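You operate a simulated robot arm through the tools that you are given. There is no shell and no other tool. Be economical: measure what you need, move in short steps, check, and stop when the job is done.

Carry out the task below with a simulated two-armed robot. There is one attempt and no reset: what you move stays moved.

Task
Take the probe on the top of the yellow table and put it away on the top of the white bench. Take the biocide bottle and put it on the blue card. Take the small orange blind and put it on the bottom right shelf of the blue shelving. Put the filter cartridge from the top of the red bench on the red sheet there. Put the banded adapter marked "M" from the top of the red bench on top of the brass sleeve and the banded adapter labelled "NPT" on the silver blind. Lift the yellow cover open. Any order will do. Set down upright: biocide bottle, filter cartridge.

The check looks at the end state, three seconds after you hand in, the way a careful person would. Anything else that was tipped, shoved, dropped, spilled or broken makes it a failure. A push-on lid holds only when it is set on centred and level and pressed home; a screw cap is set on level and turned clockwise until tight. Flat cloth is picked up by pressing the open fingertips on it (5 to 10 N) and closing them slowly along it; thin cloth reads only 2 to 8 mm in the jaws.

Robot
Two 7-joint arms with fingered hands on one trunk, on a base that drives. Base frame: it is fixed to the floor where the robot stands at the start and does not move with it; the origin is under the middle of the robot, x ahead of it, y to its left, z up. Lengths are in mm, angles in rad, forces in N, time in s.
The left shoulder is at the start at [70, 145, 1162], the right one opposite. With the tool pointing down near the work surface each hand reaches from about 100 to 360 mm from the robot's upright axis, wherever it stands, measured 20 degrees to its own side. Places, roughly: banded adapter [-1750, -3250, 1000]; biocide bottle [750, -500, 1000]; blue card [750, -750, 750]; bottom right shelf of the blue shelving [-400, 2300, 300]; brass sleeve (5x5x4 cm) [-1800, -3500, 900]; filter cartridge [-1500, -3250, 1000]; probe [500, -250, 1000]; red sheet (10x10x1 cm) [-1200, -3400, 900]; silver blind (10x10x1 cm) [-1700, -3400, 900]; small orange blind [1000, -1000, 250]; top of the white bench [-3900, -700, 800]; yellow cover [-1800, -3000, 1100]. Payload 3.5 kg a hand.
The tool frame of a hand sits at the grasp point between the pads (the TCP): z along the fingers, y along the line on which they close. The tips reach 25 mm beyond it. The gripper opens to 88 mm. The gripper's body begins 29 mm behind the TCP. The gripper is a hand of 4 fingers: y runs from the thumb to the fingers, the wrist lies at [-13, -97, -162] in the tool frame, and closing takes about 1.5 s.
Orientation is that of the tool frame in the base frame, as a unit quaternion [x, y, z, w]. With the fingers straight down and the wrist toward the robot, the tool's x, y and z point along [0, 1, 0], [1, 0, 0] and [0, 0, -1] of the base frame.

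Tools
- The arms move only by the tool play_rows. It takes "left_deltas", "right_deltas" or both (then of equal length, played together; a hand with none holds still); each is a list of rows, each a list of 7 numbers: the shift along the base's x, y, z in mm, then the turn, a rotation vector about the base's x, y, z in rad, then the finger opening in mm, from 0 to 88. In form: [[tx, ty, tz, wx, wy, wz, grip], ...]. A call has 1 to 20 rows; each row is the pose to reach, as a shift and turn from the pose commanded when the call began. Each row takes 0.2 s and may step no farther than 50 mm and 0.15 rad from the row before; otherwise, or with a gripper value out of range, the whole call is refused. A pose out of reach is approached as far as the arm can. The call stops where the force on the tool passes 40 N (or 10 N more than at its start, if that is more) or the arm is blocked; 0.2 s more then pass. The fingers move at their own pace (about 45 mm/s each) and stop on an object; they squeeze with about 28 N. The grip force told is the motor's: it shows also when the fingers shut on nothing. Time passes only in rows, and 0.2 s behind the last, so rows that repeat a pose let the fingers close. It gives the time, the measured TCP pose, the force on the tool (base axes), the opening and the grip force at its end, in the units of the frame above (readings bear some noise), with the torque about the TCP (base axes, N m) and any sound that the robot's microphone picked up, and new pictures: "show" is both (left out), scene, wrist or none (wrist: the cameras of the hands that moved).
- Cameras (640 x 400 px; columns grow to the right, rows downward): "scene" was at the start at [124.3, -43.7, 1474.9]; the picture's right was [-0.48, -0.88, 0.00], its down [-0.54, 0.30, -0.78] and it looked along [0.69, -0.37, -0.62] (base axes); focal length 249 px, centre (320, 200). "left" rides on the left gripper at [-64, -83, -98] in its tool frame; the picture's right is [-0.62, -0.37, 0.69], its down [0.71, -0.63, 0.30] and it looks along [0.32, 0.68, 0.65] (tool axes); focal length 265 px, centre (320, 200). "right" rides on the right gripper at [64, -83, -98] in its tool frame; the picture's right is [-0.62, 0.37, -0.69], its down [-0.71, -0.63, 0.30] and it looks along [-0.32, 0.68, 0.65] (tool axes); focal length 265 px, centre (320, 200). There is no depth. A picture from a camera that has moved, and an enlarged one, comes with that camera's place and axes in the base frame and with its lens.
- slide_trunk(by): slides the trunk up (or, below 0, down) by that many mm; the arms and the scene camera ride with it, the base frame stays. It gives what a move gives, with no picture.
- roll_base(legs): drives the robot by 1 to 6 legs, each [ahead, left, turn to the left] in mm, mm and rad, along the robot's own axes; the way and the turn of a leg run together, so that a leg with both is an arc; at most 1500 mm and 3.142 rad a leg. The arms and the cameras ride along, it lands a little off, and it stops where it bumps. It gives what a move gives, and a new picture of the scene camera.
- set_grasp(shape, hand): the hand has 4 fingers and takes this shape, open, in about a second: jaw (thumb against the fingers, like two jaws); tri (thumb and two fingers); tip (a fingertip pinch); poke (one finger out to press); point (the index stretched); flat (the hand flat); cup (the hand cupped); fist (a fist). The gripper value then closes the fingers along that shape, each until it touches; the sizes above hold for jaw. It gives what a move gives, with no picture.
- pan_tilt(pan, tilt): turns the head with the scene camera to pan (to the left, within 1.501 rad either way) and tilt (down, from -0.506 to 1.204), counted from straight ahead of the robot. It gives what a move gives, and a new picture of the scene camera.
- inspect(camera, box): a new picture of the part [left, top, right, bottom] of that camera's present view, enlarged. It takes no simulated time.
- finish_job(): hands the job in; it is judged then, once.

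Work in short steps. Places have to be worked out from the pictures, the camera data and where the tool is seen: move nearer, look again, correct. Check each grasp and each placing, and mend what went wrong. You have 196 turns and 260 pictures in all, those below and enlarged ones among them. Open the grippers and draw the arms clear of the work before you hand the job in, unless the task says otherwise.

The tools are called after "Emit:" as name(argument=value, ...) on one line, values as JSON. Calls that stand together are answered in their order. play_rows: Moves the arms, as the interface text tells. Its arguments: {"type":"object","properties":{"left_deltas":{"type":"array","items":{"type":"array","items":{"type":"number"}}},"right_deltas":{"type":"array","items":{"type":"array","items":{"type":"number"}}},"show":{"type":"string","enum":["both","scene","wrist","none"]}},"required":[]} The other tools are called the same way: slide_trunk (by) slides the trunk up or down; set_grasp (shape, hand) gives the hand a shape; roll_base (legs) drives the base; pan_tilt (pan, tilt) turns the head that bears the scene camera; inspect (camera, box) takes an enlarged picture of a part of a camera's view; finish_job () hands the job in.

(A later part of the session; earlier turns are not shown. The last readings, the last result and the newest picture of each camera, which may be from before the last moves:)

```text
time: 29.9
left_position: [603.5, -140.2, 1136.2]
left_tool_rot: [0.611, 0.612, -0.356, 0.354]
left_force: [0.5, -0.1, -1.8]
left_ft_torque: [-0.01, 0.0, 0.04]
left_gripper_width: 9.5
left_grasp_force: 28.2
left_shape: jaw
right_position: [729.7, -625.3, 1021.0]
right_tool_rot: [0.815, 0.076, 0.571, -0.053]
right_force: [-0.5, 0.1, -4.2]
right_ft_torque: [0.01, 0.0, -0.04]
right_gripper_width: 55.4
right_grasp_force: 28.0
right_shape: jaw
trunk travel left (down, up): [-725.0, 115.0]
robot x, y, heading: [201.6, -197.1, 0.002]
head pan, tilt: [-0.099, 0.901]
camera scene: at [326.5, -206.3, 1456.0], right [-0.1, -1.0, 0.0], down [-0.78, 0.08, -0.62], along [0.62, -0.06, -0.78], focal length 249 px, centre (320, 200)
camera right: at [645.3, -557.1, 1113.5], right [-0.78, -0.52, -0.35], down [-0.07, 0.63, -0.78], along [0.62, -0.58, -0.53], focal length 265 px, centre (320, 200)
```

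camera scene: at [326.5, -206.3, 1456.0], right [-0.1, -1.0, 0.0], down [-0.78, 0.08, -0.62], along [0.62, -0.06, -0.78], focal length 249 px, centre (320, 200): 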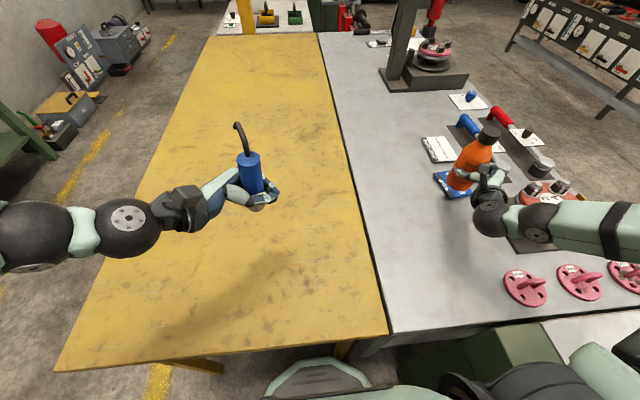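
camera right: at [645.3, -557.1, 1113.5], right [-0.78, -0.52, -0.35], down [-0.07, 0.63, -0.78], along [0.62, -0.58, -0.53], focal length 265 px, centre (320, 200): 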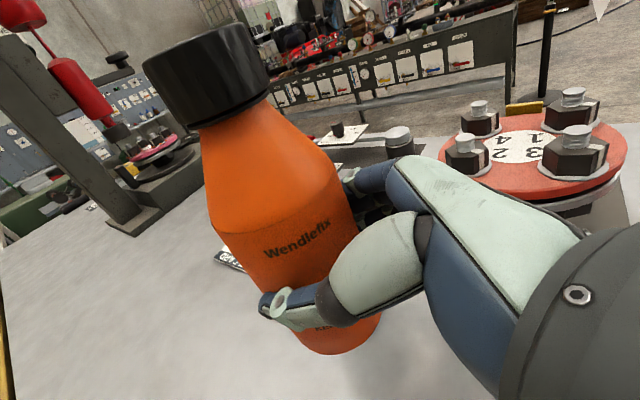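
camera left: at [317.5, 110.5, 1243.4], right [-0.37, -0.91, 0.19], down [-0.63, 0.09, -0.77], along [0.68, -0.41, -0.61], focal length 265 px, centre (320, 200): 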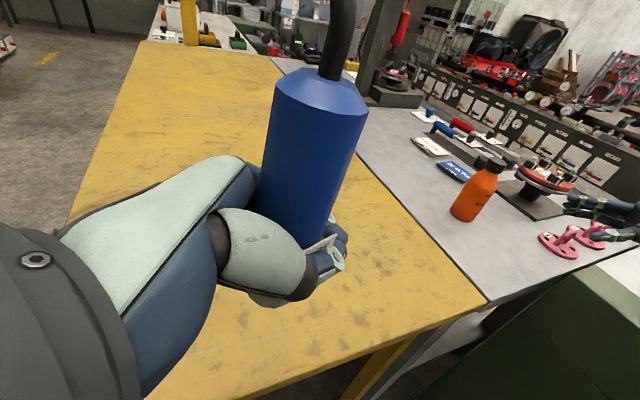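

It reaches well. I'll continue to above the card.

Emit:
play_rows(right_deltas=[[24, -20, 0, 0, 0, 0, 0], [48, -40, 0, 0, 0, 0, 0], [72, -60, 0, 0, 0, 0, 0], [96, -81, 0, 0, 0, 0, 0], [96, -81, 0, 0, 0, 0, 0]])

Emit:
inspect(camera="scene", box=[420, 100, 590, 220])

```text
time: 31.1
left_position: [601.9, -141.3, 1137.2]
left_tool_rot: [0.612, 0.613, -0.354, 0.354]
left_force: [0.1, 1.5, -1.3]
left_ft_torque: [-0.06, 0.03, -0.03]
left_gripper_width: 9.8
left_grasp_force: 27.8
left_shape: jaw
right_position: [826.9, -707.5, 1019.4]
right_tool_rot: [0.816, 0.075, 0.571, -0.054]
right_force: [-1.2, 0.3, -3.3]
right_ft_torque: [0.01, 0.04, 0.02]
right_gripper_width: 55.4
right_grasp_force: 27.7
right_shape: jaw
trunk travel left (down, up): [-725.0, 115.0]
robot x, y, heading: [202.1, -198.0, 0.003]
head pan, tilt: [-0.099, 0.901]
camera scene: at [325.7, -207.8, 1456.0], right [-0.1, -1.0, 0.0], down [-0.78, 0.08, -0.62], along [0.62, -0.06, -0.78], focal length 249 px, centre (320, 200)
camera right: at [741.2, -639.2, 1113.1], right [-0.78, -0.52, -0.35], down [-0.07, 0.63, -0.77], along [0.62, -0.58, -0.53], focal length 265 px, centre (320, 200)
```

scene: 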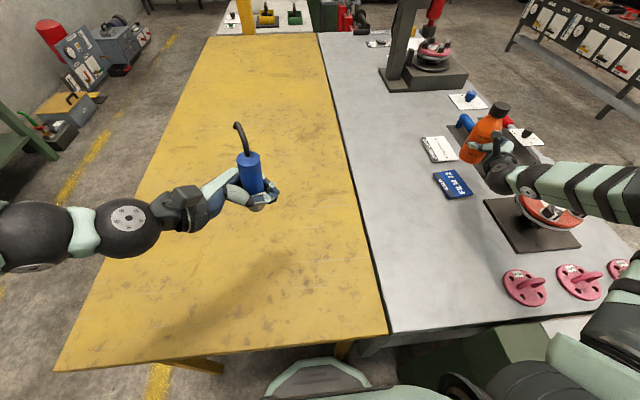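
right: 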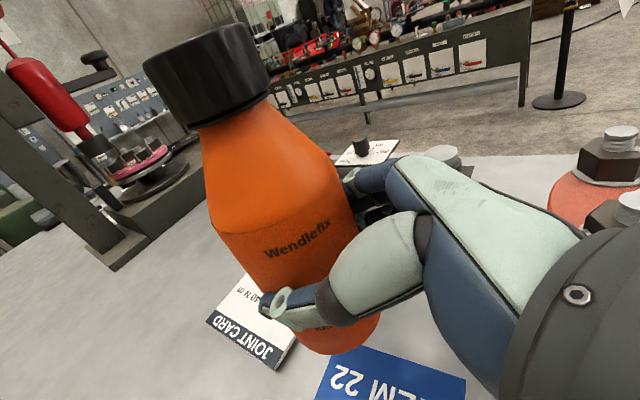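

```text
3.33 times, centred on (505, 160) of scene
camera zoom: at [325.7, -207.8, 1456.0], right [-0.1, -1.0, 0.0], down [-0.78, 0.08, -0.62], along [0.62, -0.06, -0.78], focal length 830 px, centre (-297, 333)
```

zoom: 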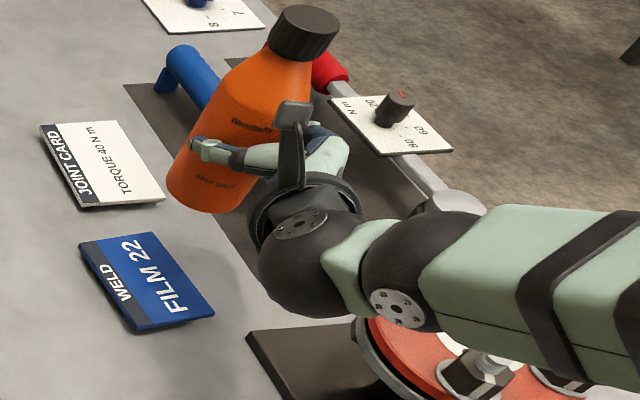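

The projection agrees with the bottle base over the card to within about 5 mm. I'll lower it most of the way.

Emit:
play_rows(right_deltas=[[0, 0, -25, 0, 0, 0, 0], [0, 0, -50, 0, 0, 0, 0], [0, 0, -75, 0, 0, 0, 0], [0, 0, -85, 0, 0, 0, 0], [0, 0, -85, 0, 0, 0, 0]], show="wrist")

Emit:
inspect(camera="scene", box=[420, 130, 590, 250])

```text
time: 32.3
left_position: [602.1, -141.0, 1136.3]
left_tool_rot: [0.612, 0.612, -0.355, 0.353]
left_force: [-0.3, 0.4, -2.6]
left_ft_torque: [0.0, -0.01, -0.01]
left_gripper_width: 9.8
left_grasp_force: 27.8
left_shape: jaw
right_position: [825.5, -707.8, 934.9]
right_tool_rot: [0.816, 0.075, 0.571, -0.053]
right_force: [-0.2, -0.6, -3.3]
right_ft_torque: [-0.03, 0.05, -0.01]
right_gripper_width: 55.4
right_grasp_force: 27.9
right_shape: jaw
trunk travel left (down, up): [-725.0, 115.0]
robot x, y, heading: [200.0, -198.7, 0.003]
head pan, tilt: [-0.099, 0.901]
camera right: at [740.6, -639.4, 1028.2], right [-0.78, -0.52, -0.35], down [-0.07, 0.63, -0.77], along [0.62, -0.58, -0.53], focal length 265 px, centre (320, 200)
```

right: 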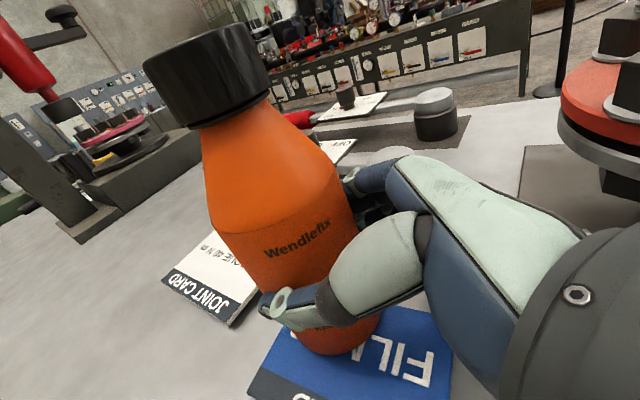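

```text
3.33 times, centred on (505, 190) of scene
camera zoom: at [326.1, -208.0, 1456.0], right [-0.1, -1.0, 0.0], down [-0.78, 0.08, -0.62], along [0.62, -0.06, -0.78], focal length 830 px, centre (-297, 233)
```

zoom: 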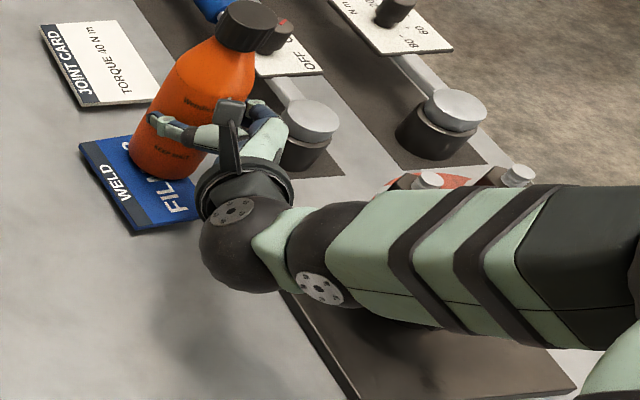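

The base is a little far and right of the card centre. I'll shift -10 x, +11 y and lower until contact.

Emit:
play_rows(right_deltas=[[-5, 6, 0, 0, 0, 0, 0], [-10, 11, 0, 0, 0, 0, 0], [-10, 11, -5, 0, 0, 0, 0], [-10, 11, -9, 0, 0, 0, 0], [-10, 11, -9, 0, 0, 0, 0]], show="wrist")

Emit:
inspect(camera="scene", box=[420, 130, 590, 250])

```text
time: 33.5
left_position: [600.8, -140.0, 1137.3]
left_tool_rot: [0.612, 0.611, -0.355, 0.354]
left_force: [0.9, -0.1, -3.0]
left_ft_torque: [-0.04, -0.03, -0.01]
left_gripper_width: 9.8
left_grasp_force: 28.3
left_shape: jaw
right_position: [813.9, -697.2, 930.3]
right_tool_rot: [0.814, 0.075, 0.574, -0.052]
right_force: [0.5, -2.3, 10.5]
right_ft_torque: [-0.25, -0.19, -0.02]
right_gripper_width: 55.3
right_grasp_force: 27.9
right_shape: jaw
trunk travel left (down, up): [-725.0, 115.0]
robot x, y, heading: [202.8, -199.5, -0.001]
head pan, tilt: [-0.099, 0.901]
camera right: at [729.0, -627.7, 1022.6], right [-0.78, -0.52, -0.35], down [-0.07, 0.63, -0.78], along [0.62, -0.58, -0.52], focal length 265 px, centre (320, 200)
```

right: 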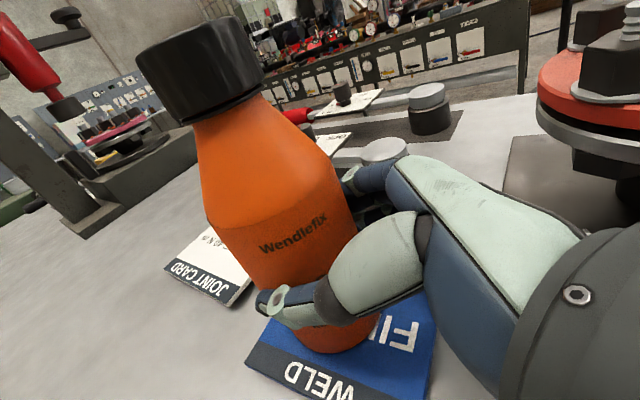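

```text
3.33 times, centred on (505, 190) of scene
camera zoom: at [323.7, -206.7, 1456.4], right [-0.1, -0.99, 0.0], down [-0.78, 0.08, -0.62], along [0.62, -0.06, -0.78], focal length 830 px, centre (-297, 233)
```

zoom: 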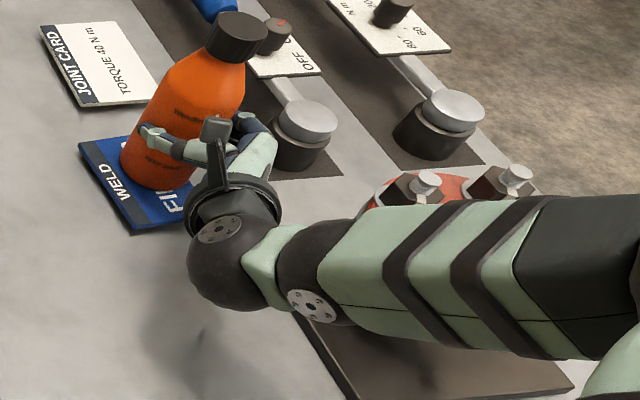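

It touched the card at z≈930, but it is about 16 mm too far back and 8 mm too far right. I'll lift slightly, shift, and lower again.

Emit:
play_rows(right_deltas=[[0, 0, 14, 0, 0, 0, 0], [-8, 4, 14, 0, 0, 0, 0], [-15, 8, 14, 0, 0, 0, 0], [-15, 8, 14, 0, 0, 0, 0]], show="wrist")

Emit:
inspect(camera="scene", box=[420, 130, 590, 250])

```text
time: 34.5
left_position: [604.5, -140.7, 1136.6]
left_tool_rot: [0.612, 0.612, -0.354, 0.354]
left_force: [1.0, 0.7, -2.5]
left_ft_torque: [-0.03, -0.03, 0.0]
left_gripper_width: 9.5
left_grasp_force: 28.3
left_shape: jaw
right_position: [800.8, -688.4, 939.2]
right_tool_rot: [0.816, 0.075, 0.571, -0.054]
right_force: [0.3, 0.2, -3.5]
right_ft_torque: [0.01, -0.01, -0.03]
right_gripper_width: 55.2
right_grasp_force: 28.6
right_shape: jaw
trunk travel left (down, up): [-725.0, 115.0]
robot x, y, heading: [201.6, -197.1, -0.001]
head pan, tilt: [-0.099, 0.901]
camera right: at [715.8, -620.2, 1032.9], right [-0.78, -0.52, -0.35], down [-0.08, 0.63, -0.77], along [0.62, -0.58, -0.53], focal length 265 px, centre (320, 200)
```

right: 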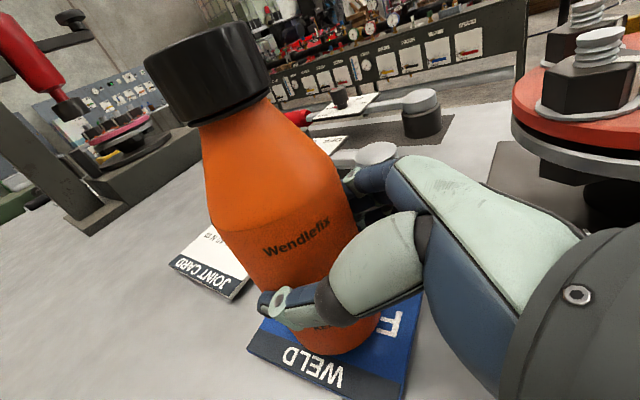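

```text
3.33 times, centred on (505, 190) of scene
camera zoom: at [326.8, -208.4, 1455.9], right [-0.1, -1.0, 0.0], down [-0.78, 0.08, -0.62], along [0.62, -0.06, -0.78], focal length 830 px, centre (-297, 233)
```

zoom: 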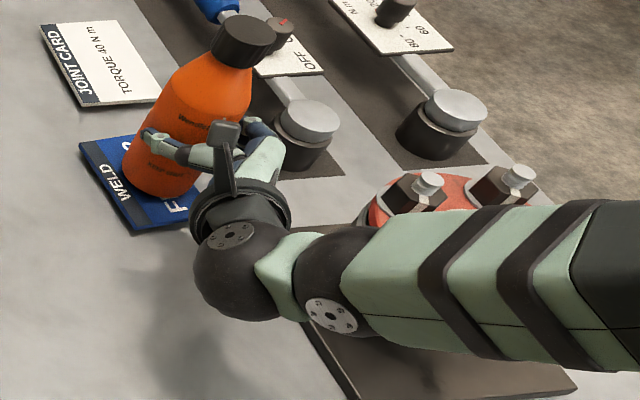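

Front-to-back is good now. It still needs about 10 mm more +y, then I'll lower to contact.

Emit:
play_rows(right_deltas=[[0, 5, 0, 0, 0, 0, 0], [0, 10, 0, 0, 0, 0, 0], [0, 10, -5, 0, 0, 0, 0], [0, 10, -9, 0, 0, 0, 0], [0, 10, -12, 0, 0, 0, 0], [0, 10, -12, 0, 0, 0, 0]], show="wrist")

Emit:
inspect(camera="scene", box=[420, 130, 590, 250])

```text
time: 35.9
left_position: [601.4, -140.7, 1137.9]
left_tool_rot: [0.611, 0.612, -0.355, 0.355]
left_force: [0.8, -0.2, -2.6]
left_ft_torque: [-0.05, -0.02, 0.01]
left_gripper_width: 9.8
left_grasp_force: 28.2
left_shape: jaw
right_position: [800.3, -677.8, 930.2]
right_tool_rot: [0.814, 0.076, 0.573, -0.052]
right_force: [2.2, -1.0, 8.2]
right_ft_torque: [-0.23, -0.14, 0.03]
right_gripper_width: 55.2
right_grasp_force: 27.9
right_shape: jaw
trunk travel left (down, up): [-725.0, 115.0]
robot x, y, heading: [202.6, -195.9, -0.001]
head pan, tilt: [-0.099, 0.901]
camera right: at [714.7, -609.8, 1023.3], right [-0.78, -0.52, -0.35], down [-0.07, 0.63, -0.78], along [0.62, -0.58, -0.52], focal length 265 px, centre (320, 200)
```

right: 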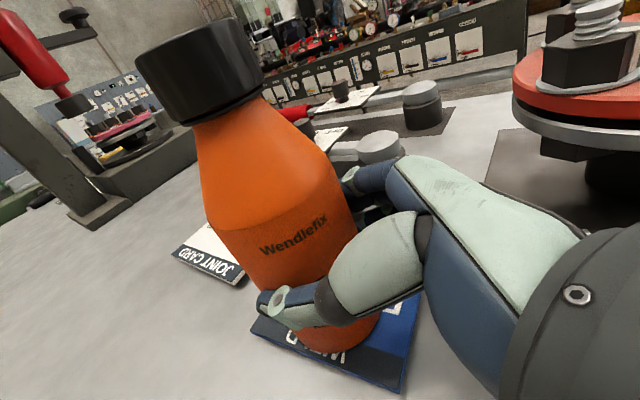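

```text
3.33 times, centred on (505, 190) of scene
camera zoom: at [324.4, -206.6, 1456.3], right [-0.1, -1.0, 0.0], down [-0.78, 0.08, -0.62], along [0.62, -0.06, -0.78], focal length 830 px, centre (-297, 233)
```

zoom: 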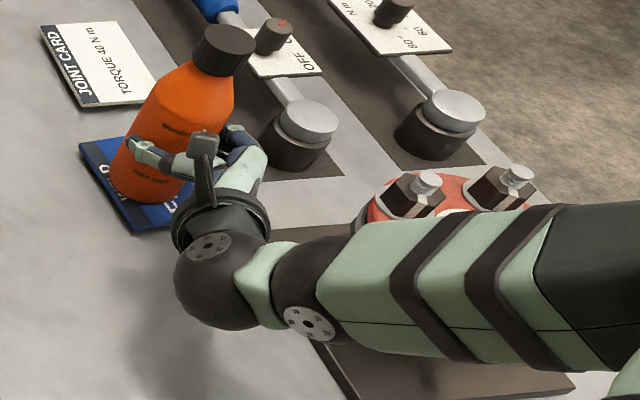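

It is centred on the card and in contact. I'll open slowly.

Emit:
play_rows(right_deltas=[[0, 0, 1, 0, 0, 0, 50], [0, 0, 1, 0, 0, 0, 58], [0, 0, 1, 0, 0, 0, 66], [0, 0, 1, 0, 0, 0, 75], [0, 0, 1, 0, 0, 0, 88], [0, 0, 1, 0, 0, 0, 88], [0, 0, 1, 0, 0, 0, 88]], show="wrist")

Emit:
inspect(camera="scene", box=[420, 130, 590, 250])

```text
time: 37.5
left_position: [602.6, -140.8, 1136.1]
left_tool_rot: [0.611, 0.612, -0.356, 0.354]
left_force: [0.2, -0.9, -2.2]
left_ft_torque: [-0.03, 0.01, 0.01]
left_gripper_width: 9.9
left_grasp_force: 27.5
left_shape: jaw
right_position: [800.0, -679.1, 928.7]
right_tool_rot: [0.816, 0.075, 0.571, -0.053]
right_force: [-0.6, -0.2, -0.4]
right_ft_torque: [0.01, 0.0, 0.02]
right_gripper_width: 87.4
right_grasp_force: 0.0
right_shape: jaw
trunk travel left (down, up): [-725.0, 115.0]
robot x, y, heading: [206.1, -198.9, 0.001]
head pan, tilt: [-0.099, 0.901]
camera right: at [715.0, -610.4, 1022.3], right [-0.78, -0.52, -0.35], down [-0.07, 0.63, -0.78], along [0.62, -0.58, -0.53], focal length 265 px, centre (320, 200)
```

right: 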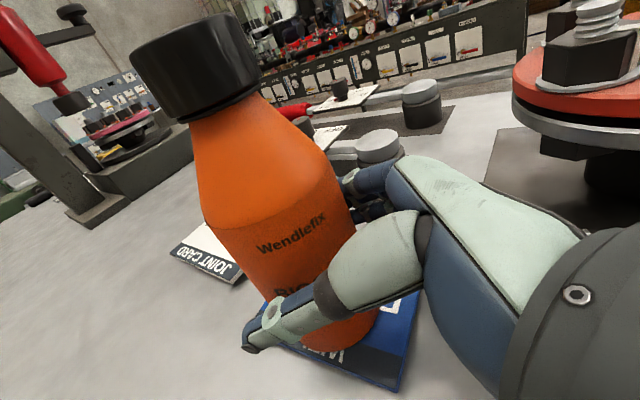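

```text
3.33 times, centred on (505, 190) of scene
camera zoom: at [325.7, -207.5, 1456.0], right [-0.1, -1.0, 0.0], down [-0.78, 0.08, -0.62], along [0.62, -0.06, -0.78], focal length 830 px, centre (-297, 233)
```

zoom: 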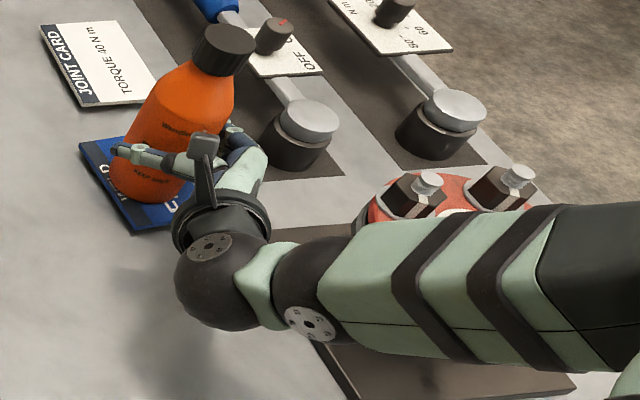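

The bottle stands on the card. I'll back the right hand out along its axis, then up.

Emit:
play_rows(right_deltas=[[-20, -3, 5, 0, 0, 0, 88], [-45, -8, 14, 0, 0, 0, 88], [-70, -13, 24, 0, 0, 0, 88], [-100, -16, 45, 0, 0, 0, 88], [-125, -16, 75, 0, 0, 0, 88], [-150, -10, 110, 0, 0, 0, 88], [-180, 0, 140, 0, 0, 0, 88], [-220, 10, 160, 0, 0, 0, 88], [-220, 10, 160, 0, 0, 0, 88]])

Emit:
inspect(camera="scene", box=[420, 130, 590, 250])

```text
time: 39.5
left_position: [603.6, -141.0, 1137.0]
left_tool_rot: [0.612, 0.612, -0.355, 0.354]
left_force: [0.4, -0.8, -2.3]
left_ft_torque: [-0.06, 0.0, 0.01]
left_gripper_width: 9.9
left_grasp_force: 27.9
left_shape: jaw
right_position: [580.5, -668.9, 1088.5]
right_tool_rot: [0.816, 0.075, 0.571, -0.053]
right_force: [0.0, -0.3, -0.4]
right_ft_torque: [-0.02, 0.01, 0.01]
right_gripper_width: 87.9
right_grasp_force: 0.1
right_shape: jaw
trunk travel left (down, up): [-725.0, 115.0]
robot x, y, heading: [203.0, -201.8, 0.002]
head pan, tilt: [-0.099, 0.901]
camera scene: at [327.2, -207.9, 1455.9], right [-0.1, -1.0, 0.0], down [-0.78, 0.08, -0.62], along [0.62, -0.06, -0.78], focal length 249 px, centre (320, 200)
camera right: at [497.1, -600.0, 1181.6], right [-0.78, -0.52, -0.35], down [-0.08, 0.63, -0.78], along [0.62, -0.58, -0.53], focal length 265 px, centre (320, 200)
```

scene: 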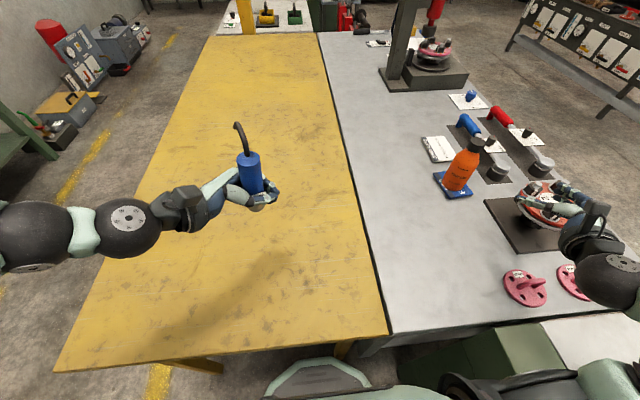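
right: 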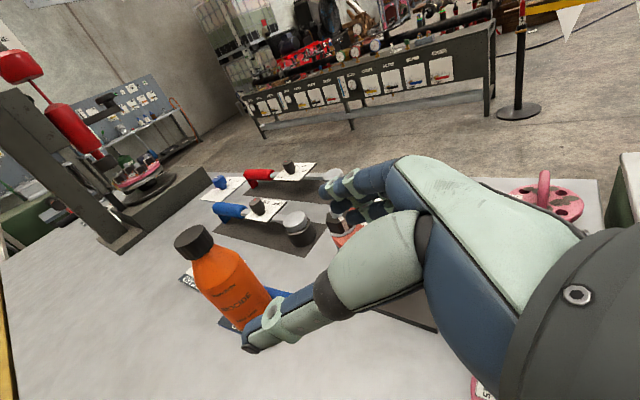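

```text
3.33 times, centred on (505, 190) of scene
camera zoom: at [327.2, -207.9, 1455.9], right [-0.1, -1.0, 0.0], down [-0.78, 0.08, -0.62], along [0.62, -0.06, -0.78], focal length 830 px, centre (-297, 233)
```

zoom: 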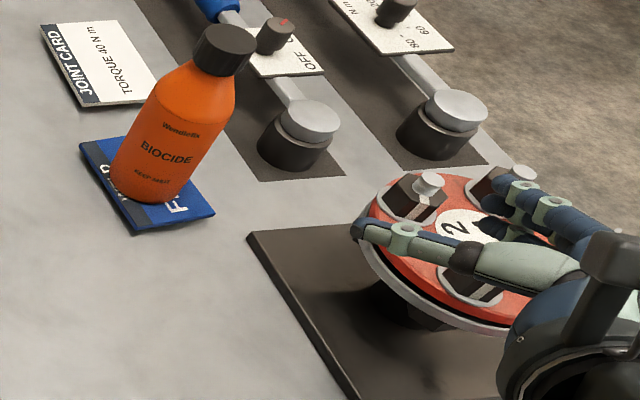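

The bottle is on the card. Next is the orange blind: I'll drive left, back, then right around the green cabinet to see under the grey bench.

Emit:
roll_base(legs=[[0, 200, 0], [-400, 0, 0], [0, -1100, 0]])

Emit:
pan_tilt(pan=0.0, tilt=0.7)

```text
time: 48.6
left_position: [202.4, -1042.1, 1136.2]
left_tool_rot: [0.609, 0.616, -0.352, 0.354]
left_force: [-0.1, 0.7, -3.1]
left_ft_torque: [-0.06, -0.05, -0.01]
left_gripper_width: 9.5
left_grasp_force: 27.8
left_shape: jaw
right_position: [187.0, -1571.6, 1086.8]
right_tool_rot: [0.816, 0.08, 0.57, -0.056]
right_force: [0.5, -0.2, 0.0]
right_ft_torque: [0.01, 0.01, 0.02]
right_gripper_width: 87.6
right_grasp_force: 0.0
right_shape: jaw
trunk travel left (down, up): [-725.0, 115.0]
robot x, y, heading: [-197.5, -1103.2, 0.01]
head pan, tilt: [-0.099, 0.901]
stopped in leg 3: the robot was blocked; the commanded pose is now the measured one
camera scene: at [-73.6, -1112.3, 1456.0], right [-0.09, -1.0, 0.0], down [-0.78, 0.07, -0.62], along [0.62, -0.05, -0.78], focal length 249 px, centre (320, 200)
```

scene: 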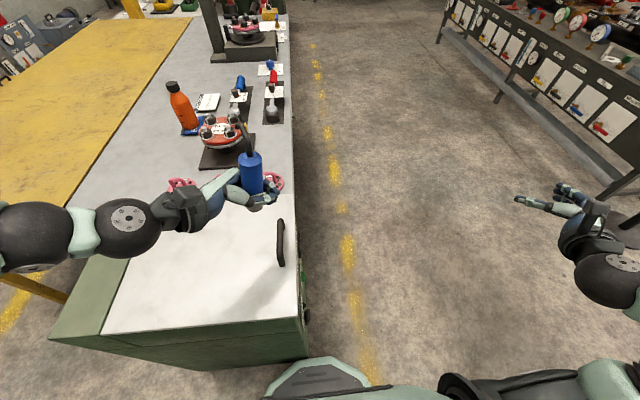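

```text
time: 49.4
left_position: [202.4, -1042.5, 1137.1]
left_tool_rot: [0.609, 0.616, -0.353, 0.355]
left_force: [0.0, 0.5, -1.8]
left_ft_torque: [-0.02, -0.02, 0.0]
left_gripper_width: 9.5
left_grasp_force: 27.7
left_shape: jaw
right_position: [186.6, -1569.0, 1088.7]
right_tool_rot: [0.815, 0.08, 0.571, -0.056]
right_force: [-0.2, 0.0, 0.2]
right_ft_torque: [0.03, -0.03, -0.02]
right_gripper_width: 87.9
right_grasp_force: 0.0
right_shape: jaw
trunk travel left (down, up): [-725.0, 115.0]
robot x, y, heading: [-198.5, -1106.1, 0.013]
head pan, tilt: [0.0, 0.7]
camera scene: at [-64.1, -1103.7, 1472.1], right [0.01, -1.0, 0.0], down [-0.64, -0.01, -0.76], along [0.76, 0.01, -0.64], focal length 249 px, centre (320, 200)
```

scene: 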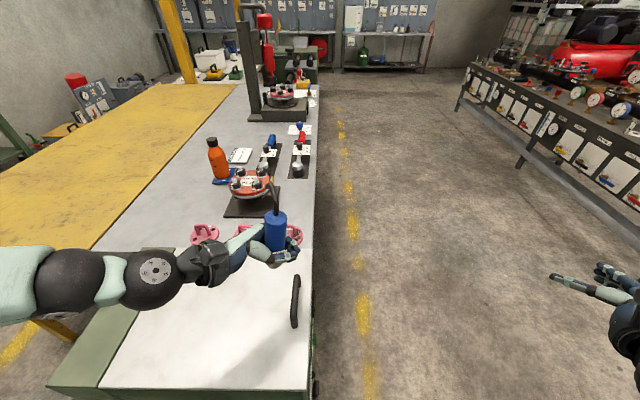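

The drive reported being blocked right at its end. I'll look right to see what is near.

Emit:
pan_tilt(pan=-1.45, tilt=0.8)

Emit:
pan_tilt(pan=-0.7, tilt=1.1)

Emit:
pan_tilt(pan=0.3, tilt=1.15)

```text
time: 50.9
left_position: [202.9, -1041.0, 1137.4]
left_tool_rot: [0.608, 0.615, -0.353, 0.355]
left_force: [-0.4, 1.3, -2.5]
left_ft_torque: [-0.02, -0.02, -0.01]
left_gripper_width: 9.5
left_grasp_force: 27.6
left_shape: jaw
right_position: [186.5, -1568.0, 1088.7]
right_tool_rot: [0.815, 0.08, 0.571, -0.055]
right_force: [0.1, 0.9, 0.1]
right_ft_torque: [-0.01, -0.02, -0.01]
right_gripper_width: 87.8
right_grasp_force: 0.0
right_shape: jaw
trunk travel left (down, up): [-725.0, 115.0]
robot x, y, heading: [-200.0, -1102.7, 0.011]
head pan, tilt: [-1.45, 0.799]
camera scene: at [-138.3, -1184.8, 1464.0], right [-0.99, -0.13, 0.0], down [-0.09, 0.71, -0.7], along [0.09, -0.69, -0.72], focal length 249 px, centre (320, 200)
```

scene: 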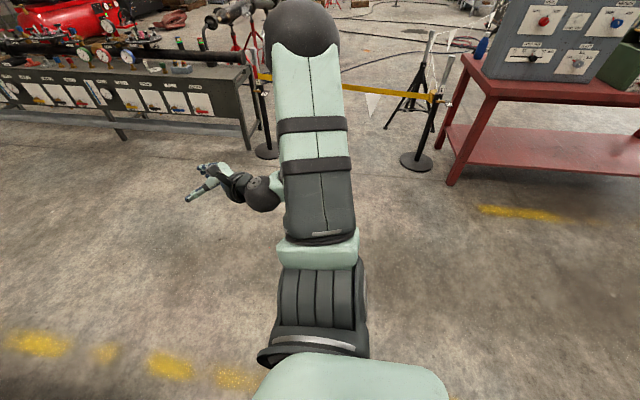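

```text
time: 52.0
left_position: [202.1, -1041.4, 1136.9]
left_tool_rot: [0.609, 0.616, -0.352, 0.355]
left_force: [-0.6, 0.4, -1.9]
left_ft_torque: [-0.05, 0.0, -0.02]
left_gripper_width: 9.6
left_grasp_force: 28.3
left_shape: jaw
right_position: [187.0, -1569.8, 1087.6]
right_tool_rot: [0.815, 0.08, 0.571, -0.056]
right_force: [-0.4, 1.2, 0.4]
right_ft_torque: [-0.03, -0.02, -0.01]
right_gripper_width: 87.8
right_grasp_force: 0.1
right_shape: jaw
trunk travel left (down, up): [-725.0, 115.0]
robot x, y, heading: [-197.2, -1102.8, 0.008]
head pan, tilt: [-0.7, 1.1]
camera scene: at [-100.3, -1145.0, 1442.2], right [-0.64, -0.77, 0.0], down [-0.69, 0.57, -0.45], along [0.35, -0.29, -0.89], focal length 249 px, centre (320, 200)
```

scene: 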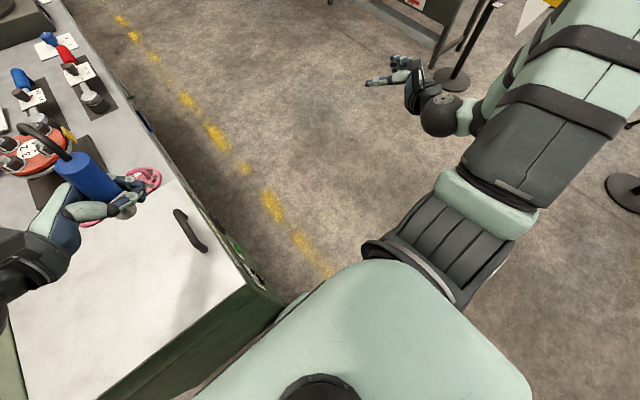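

```text
time: 53.3
left_position: [202.2, -1040.8, 1135.4]
left_tool_rot: [0.608, 0.616, -0.353, 0.355]
left_force: [0.3, 0.1, -3.1]
left_ft_torque: [0.01, 0.01, 0.01]
left_gripper_width: 9.6
left_grasp_force: 28.4
left_shape: jaw
right_position: [186.2, -1569.7, 1088.2]
right_tool_rot: [0.815, 0.08, 0.571, -0.056]
right_force: [1.0, 0.5, -0.4]
right_ft_torque: [0.0, -0.03, 0.02]
right_gripper_width: 87.7
right_grasp_force: 0.0
right_shape: jaw
trunk travel left (down, up): [-725.0, 115.0]
robot x, y, heading: [-199.5, -1100.3, 0.013]
head pan, tilt: [0.3, 1.15]
camera scene: at [-92.2, -1086.6, 1439.1], right [0.31, -0.95, 0.0], down [-0.87, -0.28, -0.41], along [0.39, 0.12, -0.91], focal length 249 px, centre (320, 200)
```

scene: 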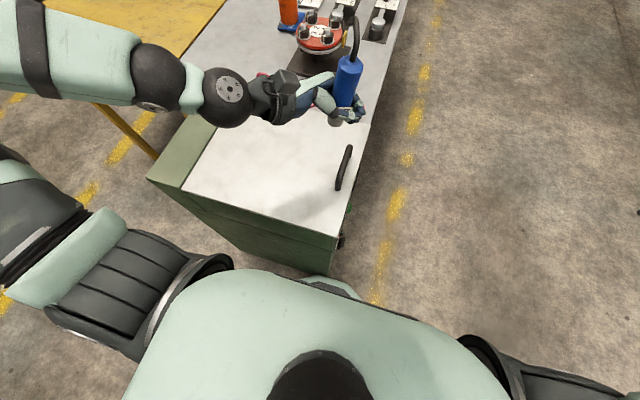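

I was close to the green cabinet's corner. I'll back off, go around into the aisle and turn left to face the bench from its right side.

Emit:
roll_base(legs=[[-120, 0, 0], [0, -750, 0], [1150, 0, 0], [0, 0, 1.571]])

Emit:
pan_tilt(pan=0.0, tilt=0.65)

```text
time: 67.5
left_position: [773.2, -1432.9, 1137.4]
left_tool_rot: [-0.014, 0.865, 0.007, 0.501]
left_force: [-0.2, -0.2, -2.2]
left_ft_torque: [-0.01, -0.03, -0.03]
left_gripper_width: 9.5
left_grasp_force: 27.9
left_shape: jaw
right_position: [1301.7, -1438.3, 1088.5]
right_tool_rot: [0.513, 0.638, 0.36, -0.447]
right_force: [-1.1, -0.1, -0.7]
right_ft_torque: [-0.03, 0.0, 0.0]
right_gripper_width: 87.6
right_grasp_force: 0.0
right_shape: jaw
trunk travel left (down, up): [-725.0, 115.0]
robot x, y, heading: [846.7, -1831.3, 1.602]
head pan, tilt: [0.3, 1.15]
camera scene: at [820.7, -1727.5, 1439.1], right [0.95, 0.33, 0.0], down [0.3, -0.86, -0.41], along [-0.13, 0.39, -0.91], focal length 249 px, centre (320, 200)
```

scene: 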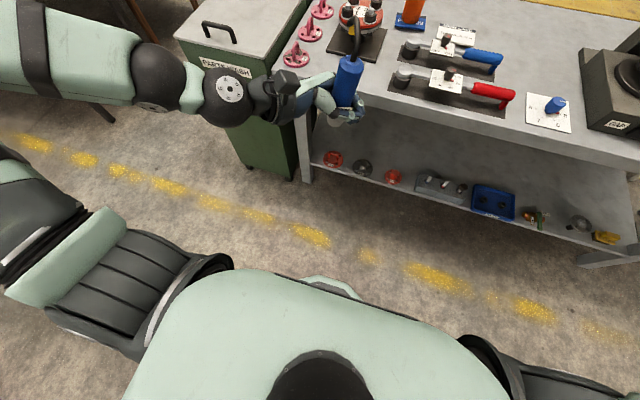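

```text
time: 68.4
left_position: [773.7, -1434.2, 1136.9]
left_tool_rot: [-0.015, 0.865, 0.007, 0.501]
left_force: [-0.3, 0.0, -2.2]
left_ft_torque: [-0.01, -0.05, 0.0]
left_gripper_width: 9.5
left_grasp_force: 27.9
left_shape: jaw
right_position: [1301.8, -1437.7, 1088.5]
right_tool_rot: [0.513, 0.638, 0.359, -0.447]
right_force: [0.1, 0.1, 0.9]
right_ft_torque: [0.0, 0.02, 0.03]
right_gripper_width: 87.6
right_grasp_force: 0.0
right_shape: jaw
trunk travel left (down, up): [-725.0, 115.0]
robot x, y, heading: [842.1, -1830.4, 1.603]
head pan, tilt: [0.0, 0.649]
camera scene: at [837.2, -1697.2, 1476.5], right [1.0, 0.03, 0.0], down [0.02, -0.61, -0.8], along [-0.03, 0.8, -0.61], focal length 249 px, centre (320, 200)
```

scene: 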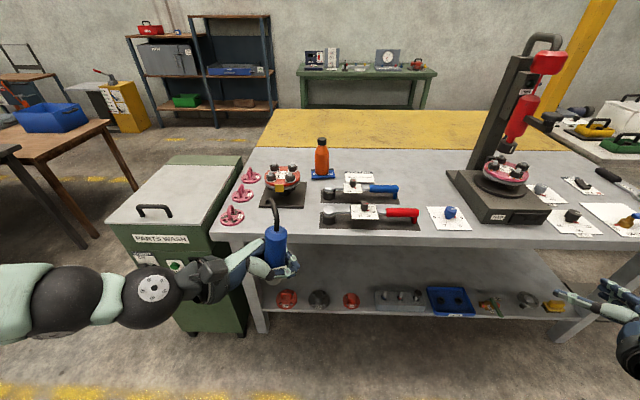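

Emit:
inspect(camera="scene", box=[240, 250, 400, 350])

Emit:
inspect(camera="scene", box=[400, 250, 590, 350])

```text
4.00 times, centred on (320, 300) of scene
camera zoom: at [837.2, -1697.2, 1476.5], right [1.0, 0.03, 0.0], down [0.02, -0.61, -0.8], along [-0.03, 0.8, -0.61], focal length 996 px, centre (320, -200)
```

zoom: 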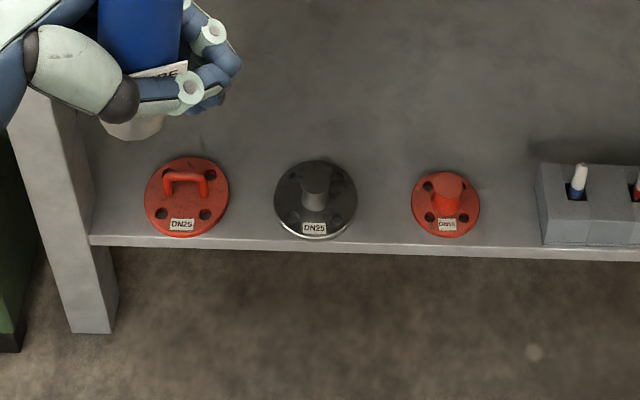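

```text
3.37 times, centred on (495, 300) of scene
camera zoom: at [837.2, -1697.2, 1476.5], right [1.0, 0.03, 0.0], down [0.02, -0.61, -0.8], along [-0.03, 0.8, -0.61], focal length 839 px, centre (-270, -137)
```

zoom: 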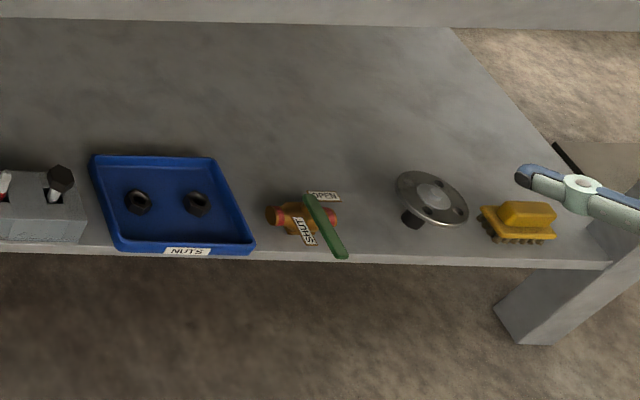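

The small orange blind (DN15, with a knob) is at about (969,-995) on the shelf near z≈295. I'll tuck the left arm to the side, and turn the right hand to point down with the wrist toward the robot.

Emit:
play_rows(left_deltas=[[-20, -12, 0, 0, 0, 0, 0], [-40, -24, 0, 0, 0, 0, 0], [-61, -36, 0, 0, 0, 0, 0], [-81, -48, 0, 0, 0, 0, 0], [-102, -60, 0, 0, 0, 0, 0], [-122, -72, 0, 0, 0, 0, 0], [-143, -85, 0, 0, 0, 0, 0], [-163, -97, 0, 0, 0, 0, 0], [-183, -109, 0, 0, 0, 0, 0], [-204, -121, 0, 0, 0, 0, 0], [-224, -133, 0, 0, 0, 0, 0], [-245, -145, 0, 0, 0, 0, 0], [-265, -158, 0, 0, 0, 0, 0], [-265, -158, 0, 0, 0, 0, 0]], right_deltas=[[-12, 0, 0, -0.0619, -0.0797, 0.0922, 88], [-24, 0, 0, -0.1238, -0.1593, 0.1843, 88], [-36, 0, 0, -0.1857, -0.239, 0.2765, 88], [-48, 0, 0, -0.2476, -0.3186, 0.3686, 88], [-60, 0, 0, -0.3095, -0.3983, 0.4608, 88], [-72, 0, 0, -0.3714, -0.4779, 0.5529, 88], [-84, 0, 0, -0.4334, -0.5576, 0.6451, 88], [-96, 0, 0, -0.4953, -0.6372, 0.7372, 88], [-108, 0, 0, -0.5572, -0.7169, 0.8294, 88], [-120, 0, 0, -0.6191, -0.7965, 0.9215, 88], [-132, 0, 0, -0.681, -0.8762, 1.0137, 88], [-144, 0, 0, -0.7429, -0.9558, 1.1058, 88], [-160, 0, 0, -0.8048, -1.0355, 1.198, 88], [-160, 0, 0, -0.8048, -1.0355, 1.198, 88]], show="scene")

```text
time: 71.4
left_position: [509.1, -1590.2, 1136.1]
left_tool_rot: [-0.014, 0.865, 0.007, 0.501]
left_force: [0.4, 0.2, -3.2]
left_ft_torque: [-0.05, -0.04, 0.0]
left_gripper_width: 9.6
left_grasp_force: 28.2
left_shape: jaw
left hand out of reach, approached as far as the arm can: row 1, 2, 3, 4, 5, 6, 7, 8, 9
right_position: [1142.9, -1438.4, 1087.5]
right_tool_rot: [-0.016, 1.0, 0.0, -0.001]
right_force: [-0.8, -0.5, 0.7]
right_ft_torque: [0.03, 0.02, -0.03]
right_gripper_width: 87.6
right_grasp_force: 0.0
right_shape: jaw
right hand out of reach, approached as far as the arm can: row 3
trunk travel left (down, up): [-725.0, 115.0]
robot x, y, heading: [844.0, -1831.5, 1.606]
head pan, tilt: [0.0, 0.649]
camera scene: at [837.9, -1696.7, 1476.5], right [1.0, 0.03, 0.0], down [0.02, -0.6, -0.8], along [-0.02, 0.8, -0.61], focal length 249 px, centre (320, 200)
```

scene: 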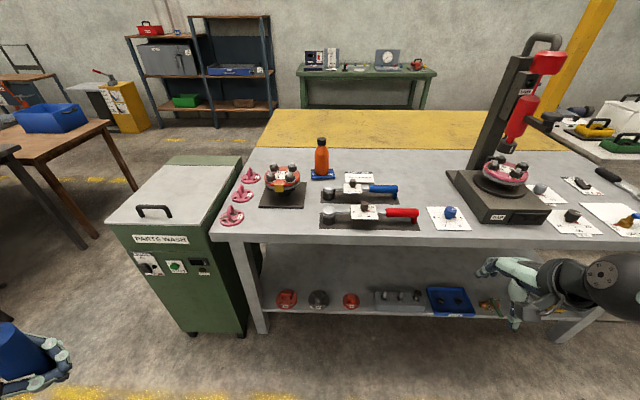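

Now I'll lower the trunk 600 mm, then drive forward 380 so the right hand goes in under the bench top.

Emit:
slide_trunk(by=-600)

Emit:
roll_base(legs=[[300, 0, 0]])

```text
refused: -600 is not a number from -400 to 400
```

```text
time: 73.5
left_position: [498.0, -1293.5, 1137.0]
left_tool_rot: [-0.014, 0.866, 0.008, 0.501]
left_force: [0.7, -1.5, -2.0]
left_ft_torque: [0.01, -0.04, 0.0]
left_gripper_width: 9.3
left_grasp_force: 27.6
left_shape: jaw
right_position: [1133.1, -1139.2, 1088.6]
right_tool_rot: [-0.016, 1.0, 0.002, 0.0]
right_force: [0.5, -0.2, 0.2]
right_ft_torque: [0.02, -0.02, -0.05]
right_gripper_width: 87.8
right_grasp_force: 0.0
right_shape: jaw
trunk travel left (down, up): [-725.0, 115.0]
robot x, y, heading: [831.8, -1530.4, 1.61]
head pan, tilt: [0.0, 0.649]
camera scene: at [827.7, -1399.2, 1476.7], right [1.0, 0.03, 0.0], down [0.02, -0.6, -0.8], along [-0.02, 0.8, -0.6], focal length 249 px, centre (320, 200)
```

scene: 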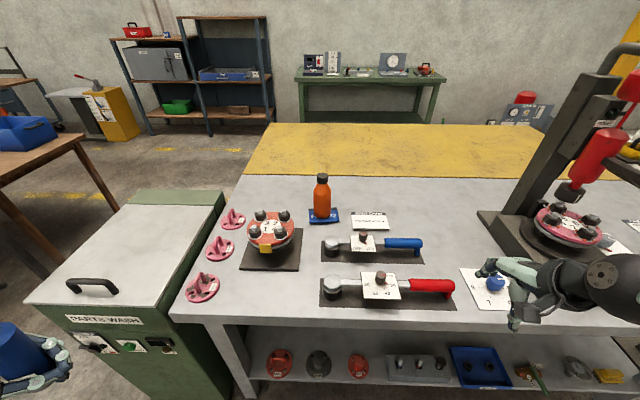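

The trunk step was refused because its limit is 400 per call, yet the drive still ran, so the hand is over the bench. I'll back up and lower in two slides.

Emit:
roll_base(legs=[[-280, 0, -0.03]])

Emit:
slide_trunk(by=-400)

Emit:
slide_trunk(by=-200)

Emit:
pan_tilt(pan=-0.1, tilt=0.5)

```text
time: 75.4
left_position: [511.5, -1557.9, 1135.9]
left_tool_rot: [-0.001, 0.866, 0.0, 0.5]
left_force: [0.6, 0.4, -2.1]
left_ft_torque: [-0.01, -0.02, -0.02]
left_gripper_width: 9.5
left_grasp_force: 27.5
left_shape: jaw
right_position: [1149.7, -1423.5, 1086.5]
right_tool_rot: [0.0, 1.0, -0.001, -0.001]
right_force: [-0.6, 0.6, 0.2]
right_ft_torque: [0.0, 0.0, 0.01]
right_gripper_width: 87.7
right_grasp_force: 0.1
right_shape: jaw
trunk travel left (down, up): [-725.0, 115.0]
robot x, y, heading: [840.9, -1810.9, 1.572]
head pan, tilt: [0.0, 0.649]
camera scene: at [836.3, -1673.8, 1476.4], right [1.0, 0.0, 0.0], down [0.0, -0.61, -0.8], along [0.0, 0.8, -0.61], focal length 249 px, centre (320, 200)
```

scene: 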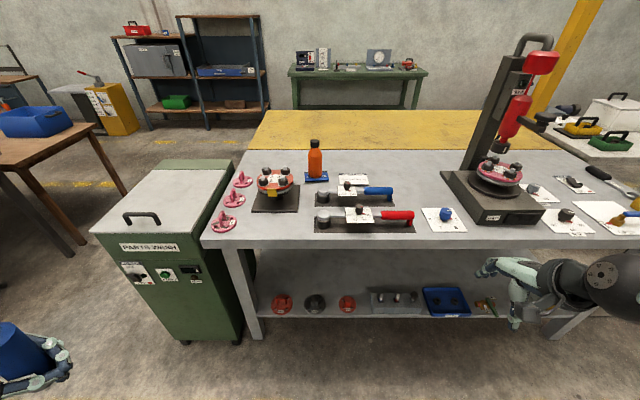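

```text
time: 79.2
left_position: [511.9, -1560.3, 735.5]
left_tool_rot: [0.0, 0.865, 0.0, 0.501]
left_force: [-0.5, -0.6, -2.3]
left_ft_torque: [0.02, -0.02, 0.04]
left_gripper_width: 9.7
left_grasp_force: 27.2
left_shape: jaw
right_position: [1149.7, -1425.9, 688.0]
right_tool_rot: [0.0, 1.0, 0.001, 0.0]
right_force: [-0.1, -0.1, -0.7]
right_ft_torque: [-0.01, -0.01, 0.01]
right_gripper_width: 87.7
right_grasp_force: 0.0
right_shape: jaw
trunk travel left (down, up): [-325.0, 515.0]
robot x, y, heading: [840.9, -1810.6, 1.572]
head pan, tilt: [0.0, 0.649]
```

```text
time: 81.4
left_position: [511.5, -1559.2, 535.7]
left_tool_rot: [0.0, 0.866, -0.001, 0.501]
left_force: [0.1, 0.2, -1.3]
left_ft_torque: [-0.01, -0.06, 0.02]
left_gripper_width: 9.5
left_grasp_force: 27.7
left_shape: jaw
right_position: [1148.4, -1425.9, 488.3]
right_tool_rot: [0.0, 1.0, 0.001, -0.001]
right_force: [-0.5, -0.4, -0.4]
right_ft_torque: [-0.02, 0.02, 0.02]
right_gripper_width: 87.9
right_grasp_force: 0.0
right_shape: jaw
trunk travel left (down, up): [-125.0, 715.0]
robot x, y, heading: [837.8, -1810.7, 1.574]
head pan, tilt: [0.0, 0.649]
```

```text
time: 82.1
left_position: [511.7, -1559.3, 535.9]
left_tool_rot: [-0.001, 0.866, -0.001, 0.5]
left_force: [-0.5, 0.6, -2.1]
left_ft_torque: [-0.01, -0.06, 0.0]
left_gripper_width: 9.4
left_grasp_force: 28.1
left_shape: jaw
right_position: [1149.4, -1425.8, 488.4]
right_tool_rot: [0.0, 1.0, 0.0, -0.001]
right_force: [-0.5, -0.2, 0.4]
right_ft_torque: [0.0, 0.0, 0.02]
right_gripper_width: 87.5
right_grasp_force: 0.2
right_shape: jaw
trunk travel left (down, up): [-125.0, 715.0]
robot x, y, heading: [835.7, -1806.6, 1.567]
head pan, tilt: [-0.099, 0.499]
camera scene: at [845.5, -1671.5, 889.9], right [1.0, -0.1, 0.0], down [-0.05, -0.48, -0.88], along [0.09, 0.87, -0.48], focal length 249 px, centre (320, 200)
```

scene: 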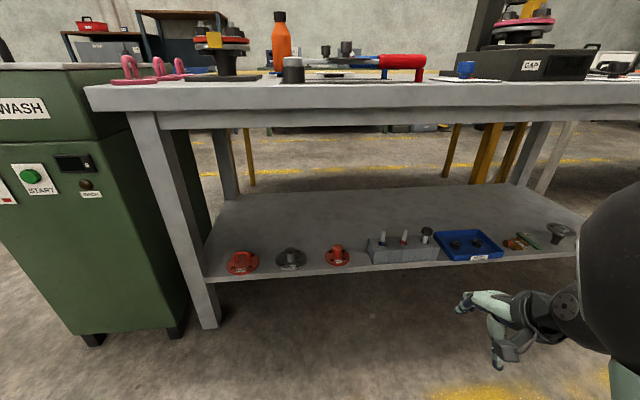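

Now forward 330, with the right hand at z 488, below the bench top and well above the shelf.

Emit:
roll_base(legs=[[330, 0, 0]])

Emit:
pan_tilt(pan=-0.2, tilt=0.8)

```text
time: 84.3
left_position: [512.2, -1229.9, 537.0]
left_tool_rot: [0.001, 0.865, -0.001, 0.502]
left_force: [-0.9, 0.5, -2.1]
left_ft_torque: [-0.04, 0.02, 0.0]
left_gripper_width: 9.3
left_grasp_force: 27.6
left_shape: jaw
right_position: [1150.9, -1097.2, 488.6]
right_tool_rot: [0.0, 1.0, 0.001, -0.002]
right_force: [0.2, 0.4, -0.2]
right_ft_torque: [0.01, 0.0, 0.01]
right_gripper_width: 87.5
right_grasp_force: 0.0
right_shape: jaw
trunk travel left (down, up): [-125.0, 715.0]
robot x, y, heading: [841.2, -1479.1, 1.572]
head pan, tilt: [-0.099, 0.499]
camera scene: at [845.9, -1343.3, 889.9], right [0.99, -0.1, 0.0], down [-0.05, -0.48, -0.88], along [0.09, 0.87, -0.48], focal length 249 px, centre (320, 200)
```

scene: 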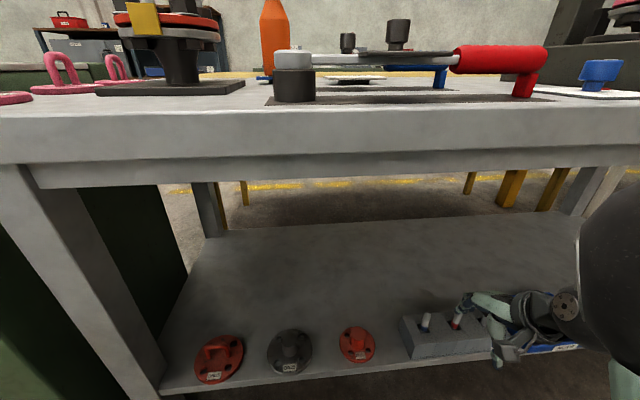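

```text
time: 85.1
left_position: [512.3, -1230.7, 536.2]
left_tool_rot: [0.001, 0.865, -0.001, 0.501]
left_force: [0.3, 0.0, -2.4]
left_ft_torque: [-0.03, -0.02, 0.02]
left_gripper_width: 9.4
left_grasp_force: 28.3
left_shape: jaw
right_position: [1151.5, -1098.1, 487.8]
right_tool_rot: [0.001, 1.0, 0.001, -0.001]
right_force: [0.2, -0.2, 0.2]
right_ft_torque: [0.0, 0.03, 0.01]
right_gripper_width: 87.8
right_grasp_force: 0.0
right_shape: jaw
trunk travel left (down, up): [-125.0, 715.0]
robot x, y, heading: [842.7, -1481.6, 1.569]
head pan, tilt: [-0.201, 0.799]
camera scene: at [852.9, -1354.8, 864.0], right [0.98, -0.2, 0.0], down [-0.14, -0.7, -0.7], along [0.14, 0.68, -0.72], focal length 249 px, centre (320, 200)
```

scene: 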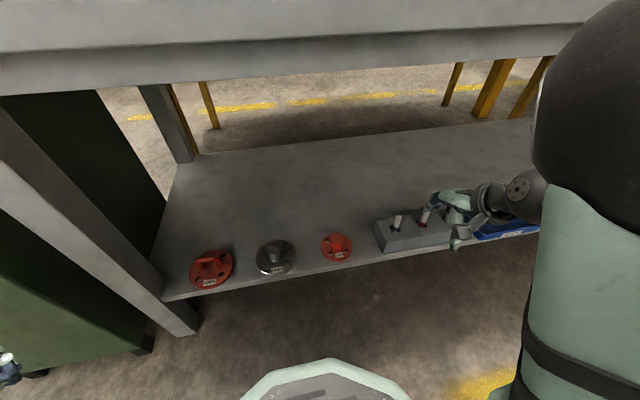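

The blind is near (980,-974) with the shelf at about z 258. I'll move the right hand above it and look with the wrist camera.

Emit:
play_rows(right_deltas=[[-35, 0, 0, 0, 0, 0, 88], [-75, 10, 0, 0, 0, 0, 88], [-110, 30, -10, 0, 0, 0, 88], [-145, 60, -20, 0, 0, 0, 88], [-170, 95, -30, 0, 0, 0, 88], [-170, 95, -30, 0, 0, 0, 88]])

```text
time: 86.5
left_position: [512.2, -1229.8, 535.6]
left_tool_rot: [0.001, 0.866, 0.0, 0.5]
left_force: [0.2, 0.2, -1.4]
left_ft_torque: [0.0, -0.02, -0.02]
left_gripper_width: 9.5
left_grasp_force: 28.1
left_shape: jaw
right_position: [981.0, -1002.0, 461.9]
right_tool_rot: [0.002, 1.0, 0.004, -0.01]
right_force: [0.3, -0.4, 0.7]
right_ft_torque: [0.0, 0.0, 0.0]
right_gripper_width: 87.9
right_grasp_force: 0.0
right_shape: jaw
right hand out of reach, approached as far as the arm can: row 2, 3
trunk travel left (down, up): [-125.0, 715.0]
robot x, y, heading: [836.7, -1480.8, 1.566]
head pan, tilt: [-0.201, 0.799]
camera scene: at [852.9, -1354.8, 864.0], right [0.98, -0.2, 0.0], down [-0.14, -0.7, -0.7], along [0.14, 0.68, -0.72], focal length 249 px, centre (320, 200)
camera right: at [916.4, -1086.2, 560.0], right [0.63, 0.36, 0.68], down [0.71, -0.63, -0.32], along [0.32, 0.69, -0.65], focal length 265 px, centre (320, 200)
```

scene: 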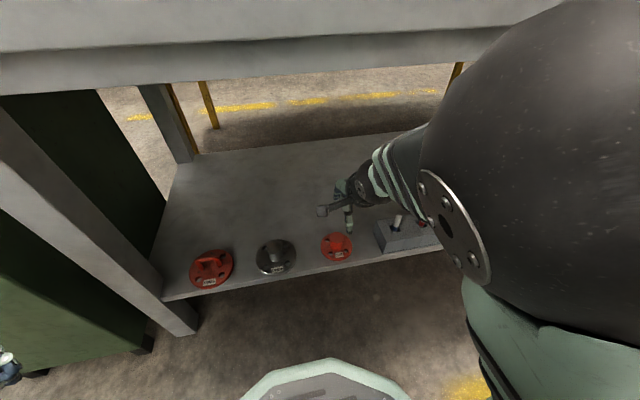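
right: 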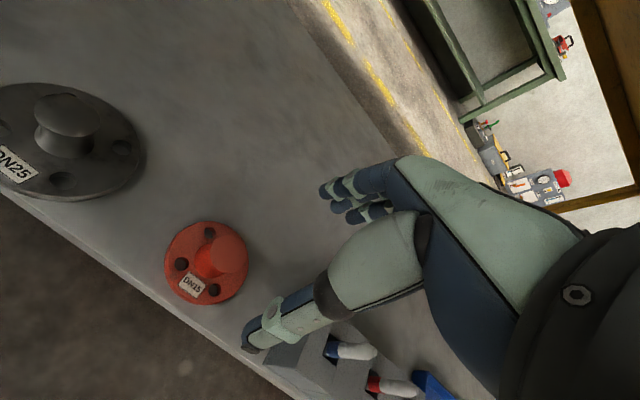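

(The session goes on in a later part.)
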